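You operate a simulated robot arm through the tools that you are given. There is no shell and no other tool. Be economical: measure what you need, move in short steps, check, and stop when the job is done.

You run a simulated robot arm. Do the job below in one go: nothing can be reset, and whatever is moved stays where it is left.

Task
Put one of the block hangers from the top of the ply table on top of the black clamp.

The check looks at the end state, three seconds after you hand in, the way a careful person would. Anything else that was tipped, shoved, dropped, spilled or broken makes it a failure.

Robot
A 6-joint arm with a two-finger parallel gripper, fixed in place. Base frame: the origin is at the foot of the arm, x ahead of it, y to its left, z up; the work surface is at about z = 0.85. Units: m, rad, N and s.
With the tool pointing down near the work surface it reaches from about 0.26 to 0.68 m from the base axis. Its first joint turns from -1.152 to 1.152 rad. Payload 2.9 kg.
Tool frame: the origin (TCP) lies between the finger pads and is the grasp point; the fingertips stand 0.03 m ahead of it; z points along the fingers, y is the line along which they close. Largest opening 0.11 m; finger width 0.02, thickness 0.01; the body of the gripper, 0.048 by 0.112 m, starts 0.055 m behind the TCP.
Orientation is that of the tool frame in the base frame, as a unit quaternion [w, x, y, z]. With the fingers straight down and closing along the base's y, the tool's x points along the base's -x, its y along +y and its z along -z.

Tools
- The arm moves only by the tool send_rows. Its argument "motion" is a list of rows, each a list of 3 entries, a list of its own where there are three numbers: the shift along the base's x, y, z in m, then the turn, a rotation vector about the base's x, y, z in rad, then the opening, from 0 (shut) to 1 (fully open). In form: [[[x, y, z], [wx, wy, wz], jaw], ...]. A call has 1 to 20 rows; each row shifts and turns the commanded pose from where the row before left it. Each row takes 0.2 s and may step no farther than 0.05 m and 0.15 rad from the row before; otherwise, or with a gripper value out of range, the whole call is refused. A pose out of reach is approached as far as the arm can. The call stops where the force on the tool passes 40 N (or 10 N more than at its start, if that is more) or the arm is blocked; 0.2 s more then pass. The fingers move at their own pace (about 0.108 m/s each) and stop on an object; they squeeze with about 20 N. The grip force told is the motor's: it shows also when the fingers shut on nothing. Time passes only in rows, and 0.2 s behind the last, so rows that do not move let the fingers close. It gives the time, the measured TCP pose, the force on the tool (base axes), the opening and the grip force at its end, in the units of the frame above (readings bear some noise).
- Cameras (640 x 400 px; columns grow to the right, rows downward): "scene" is fixed at [0.0645, 0.4304, 1.3952]; the picture's right is [-0.87, -0.49, 0.00], its down [-0.25, 0.45, -0.86] and it looks along [0.42, -0.74, -0.52] (base axes); focal length 358 px, centre (320, 200). "wrist" rides on the gripper at [-0.036, 0, -0.057] in the tool frame; the picture's right is [0.00, -1.00, 0.00], its down [0.97, 0.00, -0.24] and it looks along [0.24, 0.00, 0.97] (tool axes); focal length 218 px, centre (320, 200).
- grab_frame(camera): a new picture of that camera. The clock stands still meanwhile.
- locate(camera, pixels): there is no depth. For up to 12 entries [column, row, z] of the newest picture of that camera ("zoom" is the newest enlarged one), the place [x, y] in the base frame at which the ray of that pixel passes the height z, good to about 0.002 m, but the place of the scene camera against the robot may be out by one fixed shift of up to 0.012 m in any direction. The clock stands still meanwhile.
- enlarge(camera, box): a new picture of the part [left, top, right, bottom] of that camera's present view, enlarged. The clock stands still meanwhile.
- sign_off(): hands the job in; it is judged then, once.

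Go step by step. Measure first, check grasps and placings, and put right what went wrong. The budget is 60 turns and 20 pictures, counting those below and the enlarged ones. Unless the task says otherwise, let go and move clear before handing in, and close with one line.

The tools are called as a command line: name --argument value ..., lists and objects as JSON in quotes. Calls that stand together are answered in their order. send_rows: Moves the arm, as the interface text tells. Its arguments: {"type":"object","properties":{"motion":{"type":"array"}},"required":["motion"]} The other tools are called the same way: grab_frame (camera) takes a picture; locate (camera, pixels) gives the place at which the rays of pixels pass given heights; enlarge (camera, box) takes an enlarged picture of a part of a camera's view; sign_off () hands the job in.

At the start:

```text
time_s: 0.0
tool_pos: [0.4265, -0.2269, 1.121]
tcp_rot: [-0.001, 0.0, 1.0, 0.0]
force: [0.0, 0.4, 0.0]
gripper_width: 0.11
gripper_force: 0.1
```

scene: 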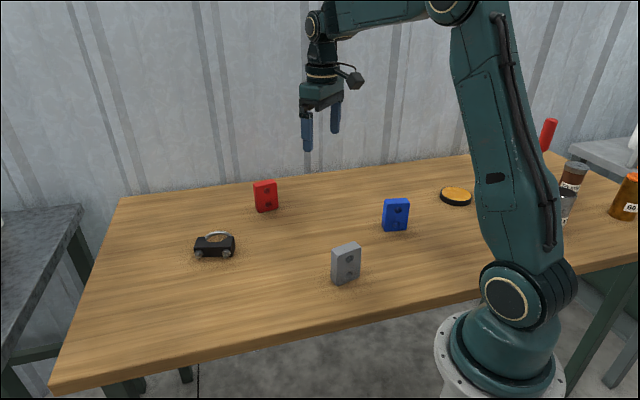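
wrist: 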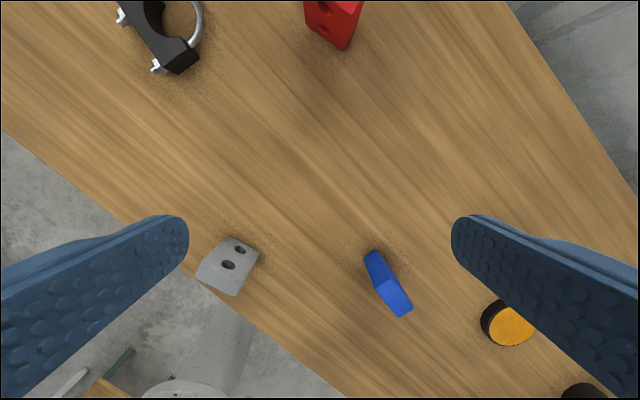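

The scene shows three upright block hangers (red at 265,196; blue at 395,214; grey at 346,263) and the black clamp at (215,245). I'll enlarge the hangers and clamp before measuring.

enlarge --camera "scene" --box '[170, 160, 300, 280]'

enlarge --camera "scene" --box '[310, 180, 440, 300]'

locate --camera "wrist" --pixels '[[234, 295, 0.85], [196, 279, 0.85], [259, 255, 0.85], [411, 315, 0.85], [365, 253, 0.85], [346, 49, 0.85], [196, 62, 0.85], [150, 5, 0.85], [190, 45, 0.9], [160, 65, 0.86], [125, 20, 0.86]]'

```text
3.33 times, centred on (235, 220) of scene
```

zoom: 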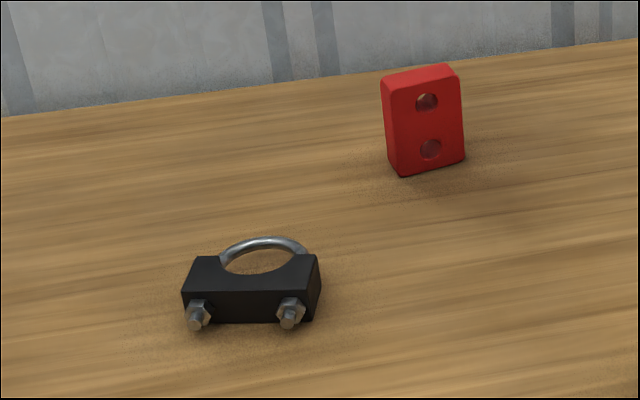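

```text
3.33 times, centred on (375, 240) of scene
```

zoom: 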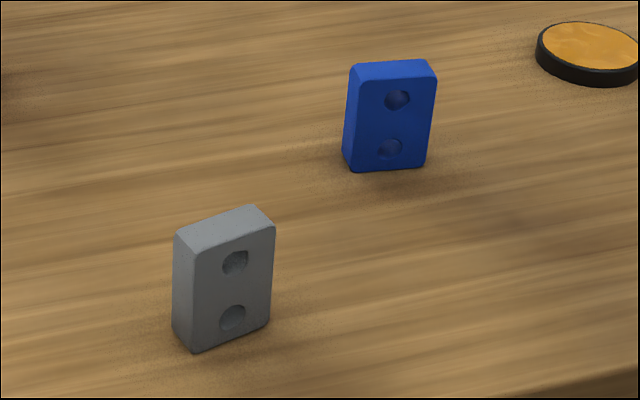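

```text
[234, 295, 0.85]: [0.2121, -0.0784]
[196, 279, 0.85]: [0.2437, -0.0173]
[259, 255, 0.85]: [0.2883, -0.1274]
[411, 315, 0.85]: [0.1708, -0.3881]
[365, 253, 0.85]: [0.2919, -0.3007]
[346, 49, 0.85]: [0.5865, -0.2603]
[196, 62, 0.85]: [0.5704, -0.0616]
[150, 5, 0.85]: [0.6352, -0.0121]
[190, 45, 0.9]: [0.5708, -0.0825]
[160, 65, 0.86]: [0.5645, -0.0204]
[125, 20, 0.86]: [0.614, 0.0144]
```

The blocks stand upright and the clamp lies flat, with a notched black saddle and the U-bolt level. I'll move the wrist camera over the clamp to measure it.

send_rows --motion '[[[0.022, 0.023, -0.005], [0, 0, 0], 1], [[0.022, 0.023, -0.005], [0, 0, 0], 1], [[0.022, 0.023, -0.005], [0, 0, 0], 1], [[0.022, 0.023, -0.005], [0, 0, 0], 1], [[0.022, 0.023, -0.005], [0, 0, 0], 1], [[0.022, 0.023, -0.005], [0, 0, 0], 1], [[0.022, 0.023, -0.005], [0, 0, 0], 1], [[0.022, 0.023, -0.005], [0, 0, 0], 1], [[0, 0, 0], [0, 0, 0], 1]]'

grab_frame --camera "wrist"

```text
time_s: 2.0
tool_pos: [0.6039, -0.0445, 1.0783]
tcp_rot: [0.001, -0.001, 1.0, -0.001]
force: [0.5, -0.2, -0.3]
gripper_width: 0.11
gripper_force: 0.0
```

```text
15 pictures are left
```

wrist: 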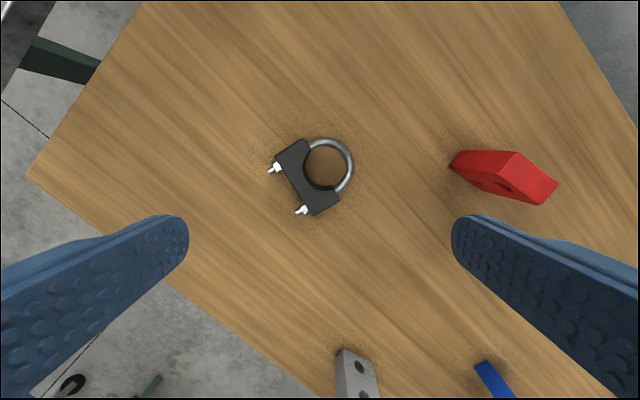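

The clamp is at about (315,178) in the wrist view. I'll enlarge it.

enlarge --camera "wrist" --box '[250, 125, 378, 225]'

```text
4.00 times, centred on (314, 175) of wrist
```

zoom: 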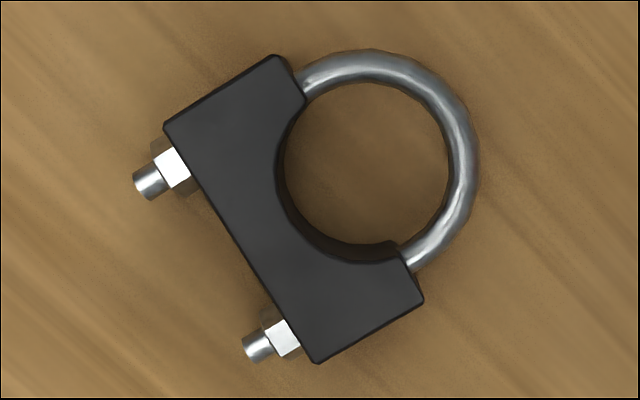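

The saddle's top is flat, with corners at zoom (163,125), (275,55), (424,300) and (318,363). I'll get its plan position at candidate top heights, and cross-check the height with scene pixels from the front face.

locate --camera "zoom" --pixels '[[163, 125, 0.87], [275, 55, 0.87], [424, 300, 0.87], [318, 363, 0.87], [163, 125, 0.88], [275, 55, 0.88], [424, 300, 0.88], [318, 363, 0.88], [278, 170, 0.87], [480, 160, 0.86], [310, 220, 0.87]]'

locate --camera "scene" --pixels '[[193.8, 256.3, 0.85], [230.3, 257, 0.85], [194, 247.5, 0.87], [194, 247.5, 0.88], [229.3, 247.8, 0.87], [229.3, 247.8, 0.88], [198, 237, 0.87], [198, 237, 0.88], [234.6, 236.5, 0.87], [234.6, 236.5, 0.88]]'

```text
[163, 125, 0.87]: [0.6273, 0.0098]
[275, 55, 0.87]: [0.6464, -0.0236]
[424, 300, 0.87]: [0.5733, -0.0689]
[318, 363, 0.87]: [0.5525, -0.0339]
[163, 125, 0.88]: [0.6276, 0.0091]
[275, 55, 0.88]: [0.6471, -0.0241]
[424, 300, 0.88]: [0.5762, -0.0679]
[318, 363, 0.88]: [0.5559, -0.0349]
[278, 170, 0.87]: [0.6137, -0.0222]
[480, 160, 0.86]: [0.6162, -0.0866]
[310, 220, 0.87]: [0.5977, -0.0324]
```

```text
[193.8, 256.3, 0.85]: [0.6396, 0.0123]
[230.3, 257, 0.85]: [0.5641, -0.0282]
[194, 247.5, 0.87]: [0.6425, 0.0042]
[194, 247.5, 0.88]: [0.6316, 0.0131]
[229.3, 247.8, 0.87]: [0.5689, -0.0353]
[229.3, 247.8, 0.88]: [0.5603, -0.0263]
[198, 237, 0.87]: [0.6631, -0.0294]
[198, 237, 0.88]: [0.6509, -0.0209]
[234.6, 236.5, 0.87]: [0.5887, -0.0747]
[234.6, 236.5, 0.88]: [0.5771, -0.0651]
```

The saddle is about 0.083 × 0.039 m, its top is near z = 0.878, and its long axis is about 31° from x. The solid back strip is about 0.02 m wide. Next I'll look at the blue block, which is well inside reach.

send_rows --motion '[[[-0.027, -0.027, 0], [0, 0, 0], 1], [[-0.027, -0.027, 0], [0, 0, 0], 1], [[-0.027, -0.027, 0], [0, 0, 0], 1], [[-0.027, -0.027, 0], [0, 0, 0], 1], [[-0.027, -0.027, 0], [0, 0, 0], 1], [[-0.027, -0.027, 0], [0, 0, 0], 1], [[-0.027, -0.027, 0], [0, 0, 0], 1], [[-0.027, -0.027, 0], [0, 0, 0], 1], [[-0.027, -0.027, 0], [0, 0, 0], 1], [[-0.027, -0.027, 0], [0, 0, 0], 1], [[0, 0, 0], [0, 0, 0], 1]]'

grab_frame --camera "wrist"

locate --camera "scene" --pixels '[[384.6, 231, 0.85], [406.5, 230.1, 0.85], [385.5, 203.5, 0.92], [409, 204, 0.92], [385.5, 203.5, 0.93], [409, 204, 0.93], [385.5, 203.5, 0.91], [409, 204, 0.91]]'

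```text
time_s: 4.4
tool_pos: [0.3296, -0.3127, 1.0809]
tcp_rot: [0.001, 0.0, 1.0, 0.0]
force: [1.0, -0.9, 0.2]
gripper_width: 0.11
gripper_force: 0.0
```

```text
13 pictures are left
```

wrist: 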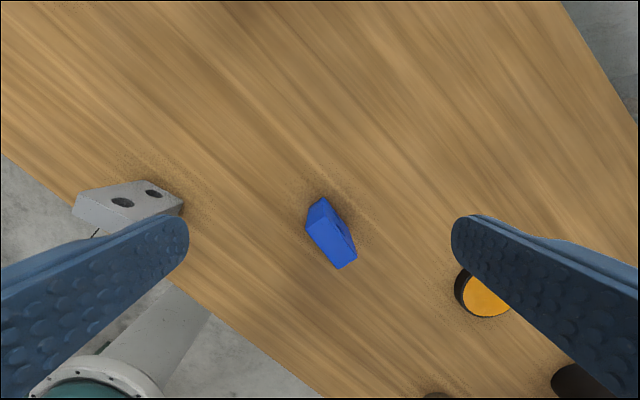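

```text
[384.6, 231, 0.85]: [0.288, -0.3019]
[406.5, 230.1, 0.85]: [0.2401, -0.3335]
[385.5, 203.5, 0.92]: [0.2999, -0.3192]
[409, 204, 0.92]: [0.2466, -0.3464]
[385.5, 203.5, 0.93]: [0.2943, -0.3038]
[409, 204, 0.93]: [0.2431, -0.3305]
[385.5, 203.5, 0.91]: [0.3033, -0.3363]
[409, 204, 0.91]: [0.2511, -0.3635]
```

The blue block stands about 0.08 m tall (top near z = 0.93), at wrist pixel (331,233). I'll enlarge it to get its top face.

enlarge --camera "wrist" --box '[280, 185, 380, 285]'

```text
4.00 times, centred on (330, 235) of wrist
```

zoom: 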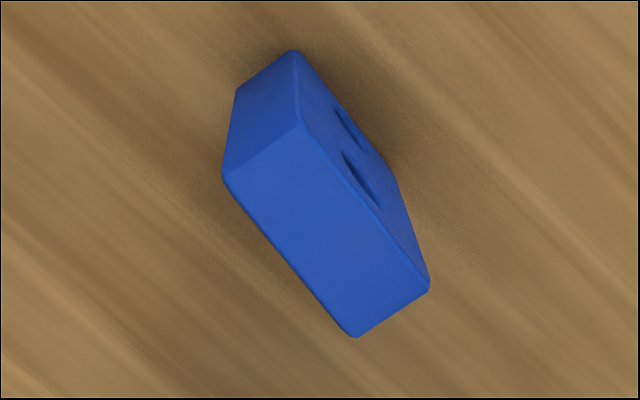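

The top face corners are at zoom (223,178), (302,125), (430,285) and (353,338). The base edge runs from (237,92) to (293,50).

locate --camera "zoom" --pixels '[[223, 178, 0.93], [302, 125, 0.93], [430, 285, 0.93], [353, 338, 0.93], [223, 178, 0.92], [302, 125, 0.92], [430, 285, 0.92], [353, 338, 0.92], [237, 92, 0.85], [293, 50, 0.85], [390, 165, 0.85]]'

```text
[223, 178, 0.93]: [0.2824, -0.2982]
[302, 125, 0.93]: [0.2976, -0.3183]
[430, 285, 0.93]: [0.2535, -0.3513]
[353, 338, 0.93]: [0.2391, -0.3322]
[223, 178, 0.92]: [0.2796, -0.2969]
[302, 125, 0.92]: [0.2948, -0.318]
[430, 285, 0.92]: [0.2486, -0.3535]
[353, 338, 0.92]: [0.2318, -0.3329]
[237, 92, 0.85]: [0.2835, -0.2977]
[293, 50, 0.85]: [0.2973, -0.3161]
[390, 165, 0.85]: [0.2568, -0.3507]
```

Corners taken at z = 0.93 agree with the base, so the block is 0.055 × 0.0245 × 0.08 m, centred at (0.268,-0.325), with its long axis at 37.3°. I'll turn 0.651 rad, centre above it, and descend to z = 1.0 to check.

send_rows --motion '[[[-0.0123, -0.0025, -0.015], [0, 0, 0.1302], 1], [[-0.0123, -0.0025, -0.015], [0, 0, 0.1302], 1], [[-0.0123, -0.0025, -0.015], [0, 0, 0.1302], 1], [[-0.0123, -0.0025, -0.015], [0, 0, 0.1302], 1], [[-0.0122, -0.0023, -0.015], [0, 0, 0.1302], 1], [[0, 0, 0], [0, 0, 0], 1]]'

grab_frame --camera "wrist"

```text
time_s: 5.8
tool_pos: [0.2707, -0.3253, 1.006]
tcp_rot: [0.0, -0.32, 0.947, -0.001]
force: [0.7, -0.2, -0.5]
gripper_width: 0.1101
gripper_force: 0.2
```

```text
11 pictures are left
```

wrist: 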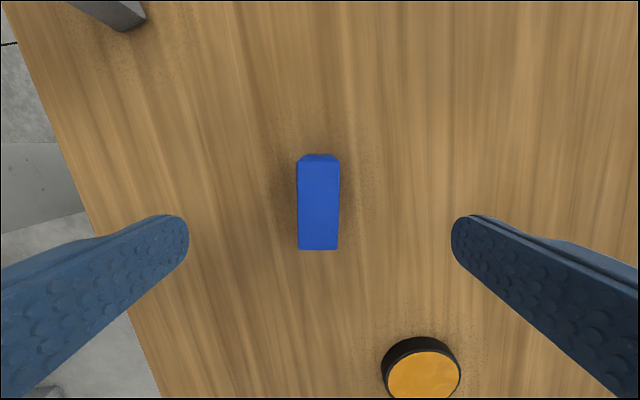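

The block is square to the fingers and centred in column (about 319). I'll confirm the top-face centre.

locate --camera "wrist" --pixels '[[298, 163, 0.93], [340, 163, 0.93], [338, 249, 0.93], [299, 249, 0.93]]'

```text
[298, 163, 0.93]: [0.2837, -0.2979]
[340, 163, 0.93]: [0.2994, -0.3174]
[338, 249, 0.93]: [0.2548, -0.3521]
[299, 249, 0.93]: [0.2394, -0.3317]
```

The centre is (0.269,-0.325) and the TCP is within 1.5 mm of it. I'll descend to z = 0.905 and close.

send_rows --motion '[[[-0.0012, 0.0003, -0.025], [0, 0, 0], 1], [[0, 0, -0.025], [0, 0, 0], 1], [[0, 0, -0.025], [0, 0, 0], 1], [[0, 0, -0.026], [0, 0, 0], 1], [[0, 0, 0], [0, 0, 0], 1], [[0, 0, 0], [0, 0, 0], 0.5], [[0, 0, 0], [0, 0, 0], 0.25], [[0, 0, 0], [0, 0, 0], 0], [[0, 0, 0], [0, 0, 0], 0], [[0, 0, 0], [0, 0, 0], 0]]'

```text
time_s: 8.0
tool_pos: [0.2695, -0.3249, 0.9045]
tcp_rot: [0.0, -0.32, 0.948, 0.0]
force: [0.8, -0.8, -0.8]
gripper_width: 0.0257
gripper_force: 19.9
```

The grip is firm: width 0.0257 m, force 19.9 N. I'll lift, carry it over the clamp at z ≈ 1.03 and turn to its angle.

send_rows --motion '[[[0, 0, 0.015], [0, 0, 0], 0], [[0, 0, 0.03], [0, 0, 0], 0], [[0, 0, 0.04], [0, 0, 0], 0], [[0, 0, 0.04], [0, 0, 0], 0], [[0.015, 0.014, 0], [0, 0, 0], 0], [[0.027, 0.024, 0], [0, 0, -0.0103], 0], [[0.032, 0.029, 0], [0, 0, -0.0103], 0], [[0.032, 0.029, 0], [0, 0, -0.0103], 0], [[0.032, 0.029, 0], [0, 0, -0.0103], 0], [[0.032, 0.029, 0], [0, 0, -0.0103], 0], [[0.032, 0.029, 0], [0, 0, -0.0103], 0], [[0.032, 0.029, 0], [0, 0, -0.0103], 0], [[0.032, 0.029, 0], [0, 0, -0.0103], 0], [[0.027, 0.024, 0], [0, 0, -0.0103], 0], [[0.022, 0.021, 0], [0, 0, -0.0103], 0], [[0.0148, 0.0174, 0], [0, 0, 0], 0], [[0, 0, 0], [0, 0, 0], 0]]'

grab_frame --camera "wrist"

```text
time_s: 11.6
tool_pos: [0.6002, -0.024, 1.0303]
tcp_rot: [-0.001, -0.271, 0.963, -0.001]
force: [-0.4, -0.3, -0.5]
gripper_width: 0.026
gripper_force: 19.5
```

```text
10 pictures are left
```

wrist: 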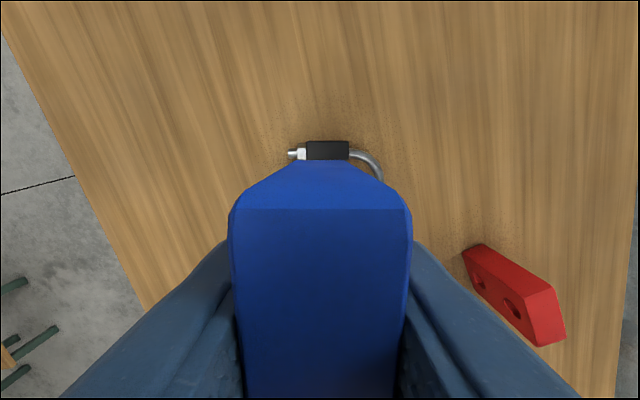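

The clamp's far end shows at (306–349, 141) and is square to the block. I'll check those corners against the earlier measurement.

locate --camera "wrist" --pixels '[[306, 142, 0.878], [349, 142, 0.878], [305, 160, 0.878], [349, 159, 0.878]]'

```text
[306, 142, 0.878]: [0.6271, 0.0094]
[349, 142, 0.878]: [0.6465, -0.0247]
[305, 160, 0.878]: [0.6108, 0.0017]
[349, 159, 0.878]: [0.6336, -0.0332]
```

The corners match within 1 mm. I'll correct by (-1, -2.5 mm), descend to z ≈ 0.943 and look from the scene camera.

send_rows --motion '[[[-0.0009, -0.0025, -0.02], [0, 0, 0], 0], [[0, 0, -0.025], [0, 0, 0], 0], [[0, 0, -0.025], [0, 0, 0], 0], [[0, 0, -0.017], [0, 0, 0], 0], [[0, 0, 0], [0, 0, 0], 0]]'

enlarge --camera "scene" --box '[165, 180, 265, 280]'

```text
time_s: 12.8
tool_pos: [0.5989, -0.0262, 0.9409]
tcp_rot: [0.0, -0.271, 0.963, -0.001]
force: [0.2, 0.5, -0.1]
gripper_width: 0.026
gripper_force: 19.8
```

```text
4.00 times, centred on (215, 230) of scene
```

zoom: 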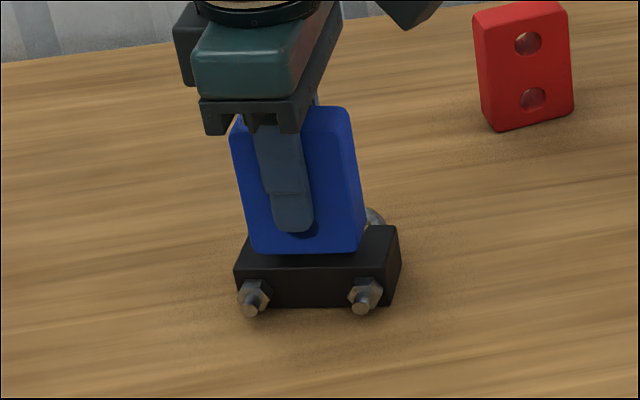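

The block sits just above the saddle, centred along it. I'll lower in small steps and watch for contact.

send_rows --motion '[[[0, 0, -0.0015], [0, 0, 0], 0], [[0, 0, -0.0015], [0, 0, 0], 0], [[0, 0, -0.0015], [0, 0, 0], 0], [[0, 0, 0], [0, 0, 0], 0]]'

```text
time_s: 13.8
tool_pos: [0.598, -0.0247, 0.938]
tcp_rot: [0.0, -0.271, 0.963, -0.001]
force: [-0.7, 0.1, -0.7]
gripper_width: 0.0258
gripper_force: 20.0
```

No contact yet at z ≈ 0.938. I'll go on down in small steps.

send_rows --motion '[[[0, 0, -0.0012], [0, 0, 0], 0], [[0, 0, -0.0012], [0, 0, 0], 0], [[0, 0, 0], [0, 0, 0], 0]]'

```text
time_s: 14.6
tool_pos: [0.599, -0.0243, 0.9344]
tcp_rot: [0.0, -0.27, 0.963, 0.0]
force: [0.4, -0.2, -0.5]
gripper_width: 0.0256
gripper_force: 20.7
```

send_rows --motion '[[[0, 0, -0.001], [0, 0, 0], 0], [[0, 0, 0], [0, 0, 0], 0]]'

enlarge --camera "scene" --box '[190, 215, 240, 265]'

```text
time_s: 15.2
tool_pos: [0.5982, -0.0249, 0.9337]
tcp_rot: [-0.001, -0.271, 0.963, 0.0]
force: [-1.6, 0.1, -1.5]
gripper_width: 0.0259
gripper_force: 20.1
```

```text
8.00 times, centred on (215, 240) of scene
```

zoom: 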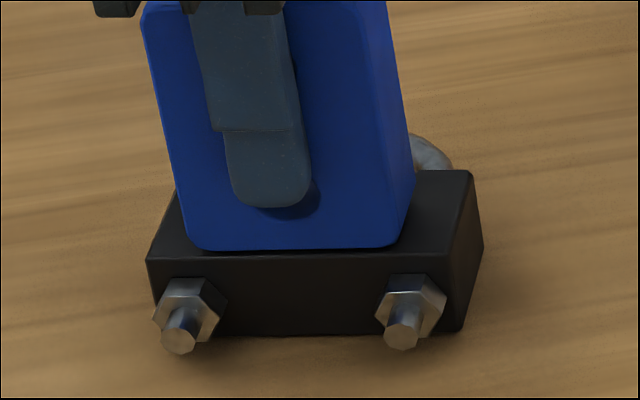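

The block is within a couple of millimetres of the saddle and its footprint lies on the top. There is still no clear contact force, so I'll keep stepping down.

send_rows --motion '[[[0, 0, -0.001], [0, 0, 0], 0], [[0, 0, 0], [0, 0, 0], 0]]'

```text
time_s: 15.8
tool_pos: [0.5982, -0.0234, 0.9337]
tcp_rot: [0.0, -0.27, 0.963, 0.0]
force: [-3.2, -0.2, 5.2]
gripper_width: 0.026
gripper_force: 19.6
```

There is contact at 5 N upward, so the block is seated. I'll release, wait a moment, then rise straight up.

send_rows --motion '[[[0, 0, 0], [0, 0, 0], 0.3], [[0, 0, 0], [0, 0, 0], 0.5], [[0, 0, 0], [0, 0, 0], 0.8], [[0, 0, 0], [0, 0, 0], 0.8], [[0, 0, 0.02], [0, 0, 0], 0.8], [[0, 0, 0.03], [0, 0, 0], 0.8], [[0, 0, 0.04], [0, 0, 0], 0.8], [[0, 0, 0.04], [0, 0, 0], 0.8], [[0, 0, 0], [0, 0, 0], 0.8]]'

enlarge --camera "scene" --box '[165, 170, 275, 280]'

grab_frame --camera "wrist"

```text
time_s: 17.8
tool_pos: [0.5974, -0.0268, 1.0643]
tcp_rot: [0.0, -0.27, 0.963, 0.0]
force: [-0.4, 0.0, 0.7]
gripper_width: 0.0881
gripper_force: 0.1
```

```text
3.64 times, centred on (220, 225) of scene
```

zoom: 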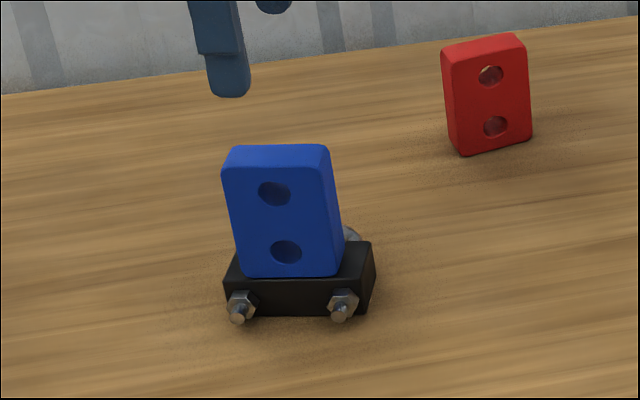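

```text
6 pictures are left
```

wrist: 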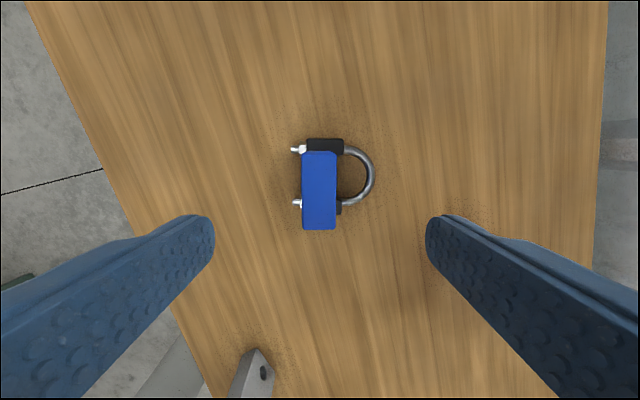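

The blue hanger stands upright and free on the clamp's saddle (scene zoom 222–343, 145–277). Its edges lean no more than the untouched red block's do from perspective, the clamp is where it was, and the gripper is clear at z = 1.06. I'll hand in.

sign_off

```text
The job is handed in.
```

The blue block hanger is standing upright on top of the black clamp, released with the gripper clear, and I saw nothing else disturbed.
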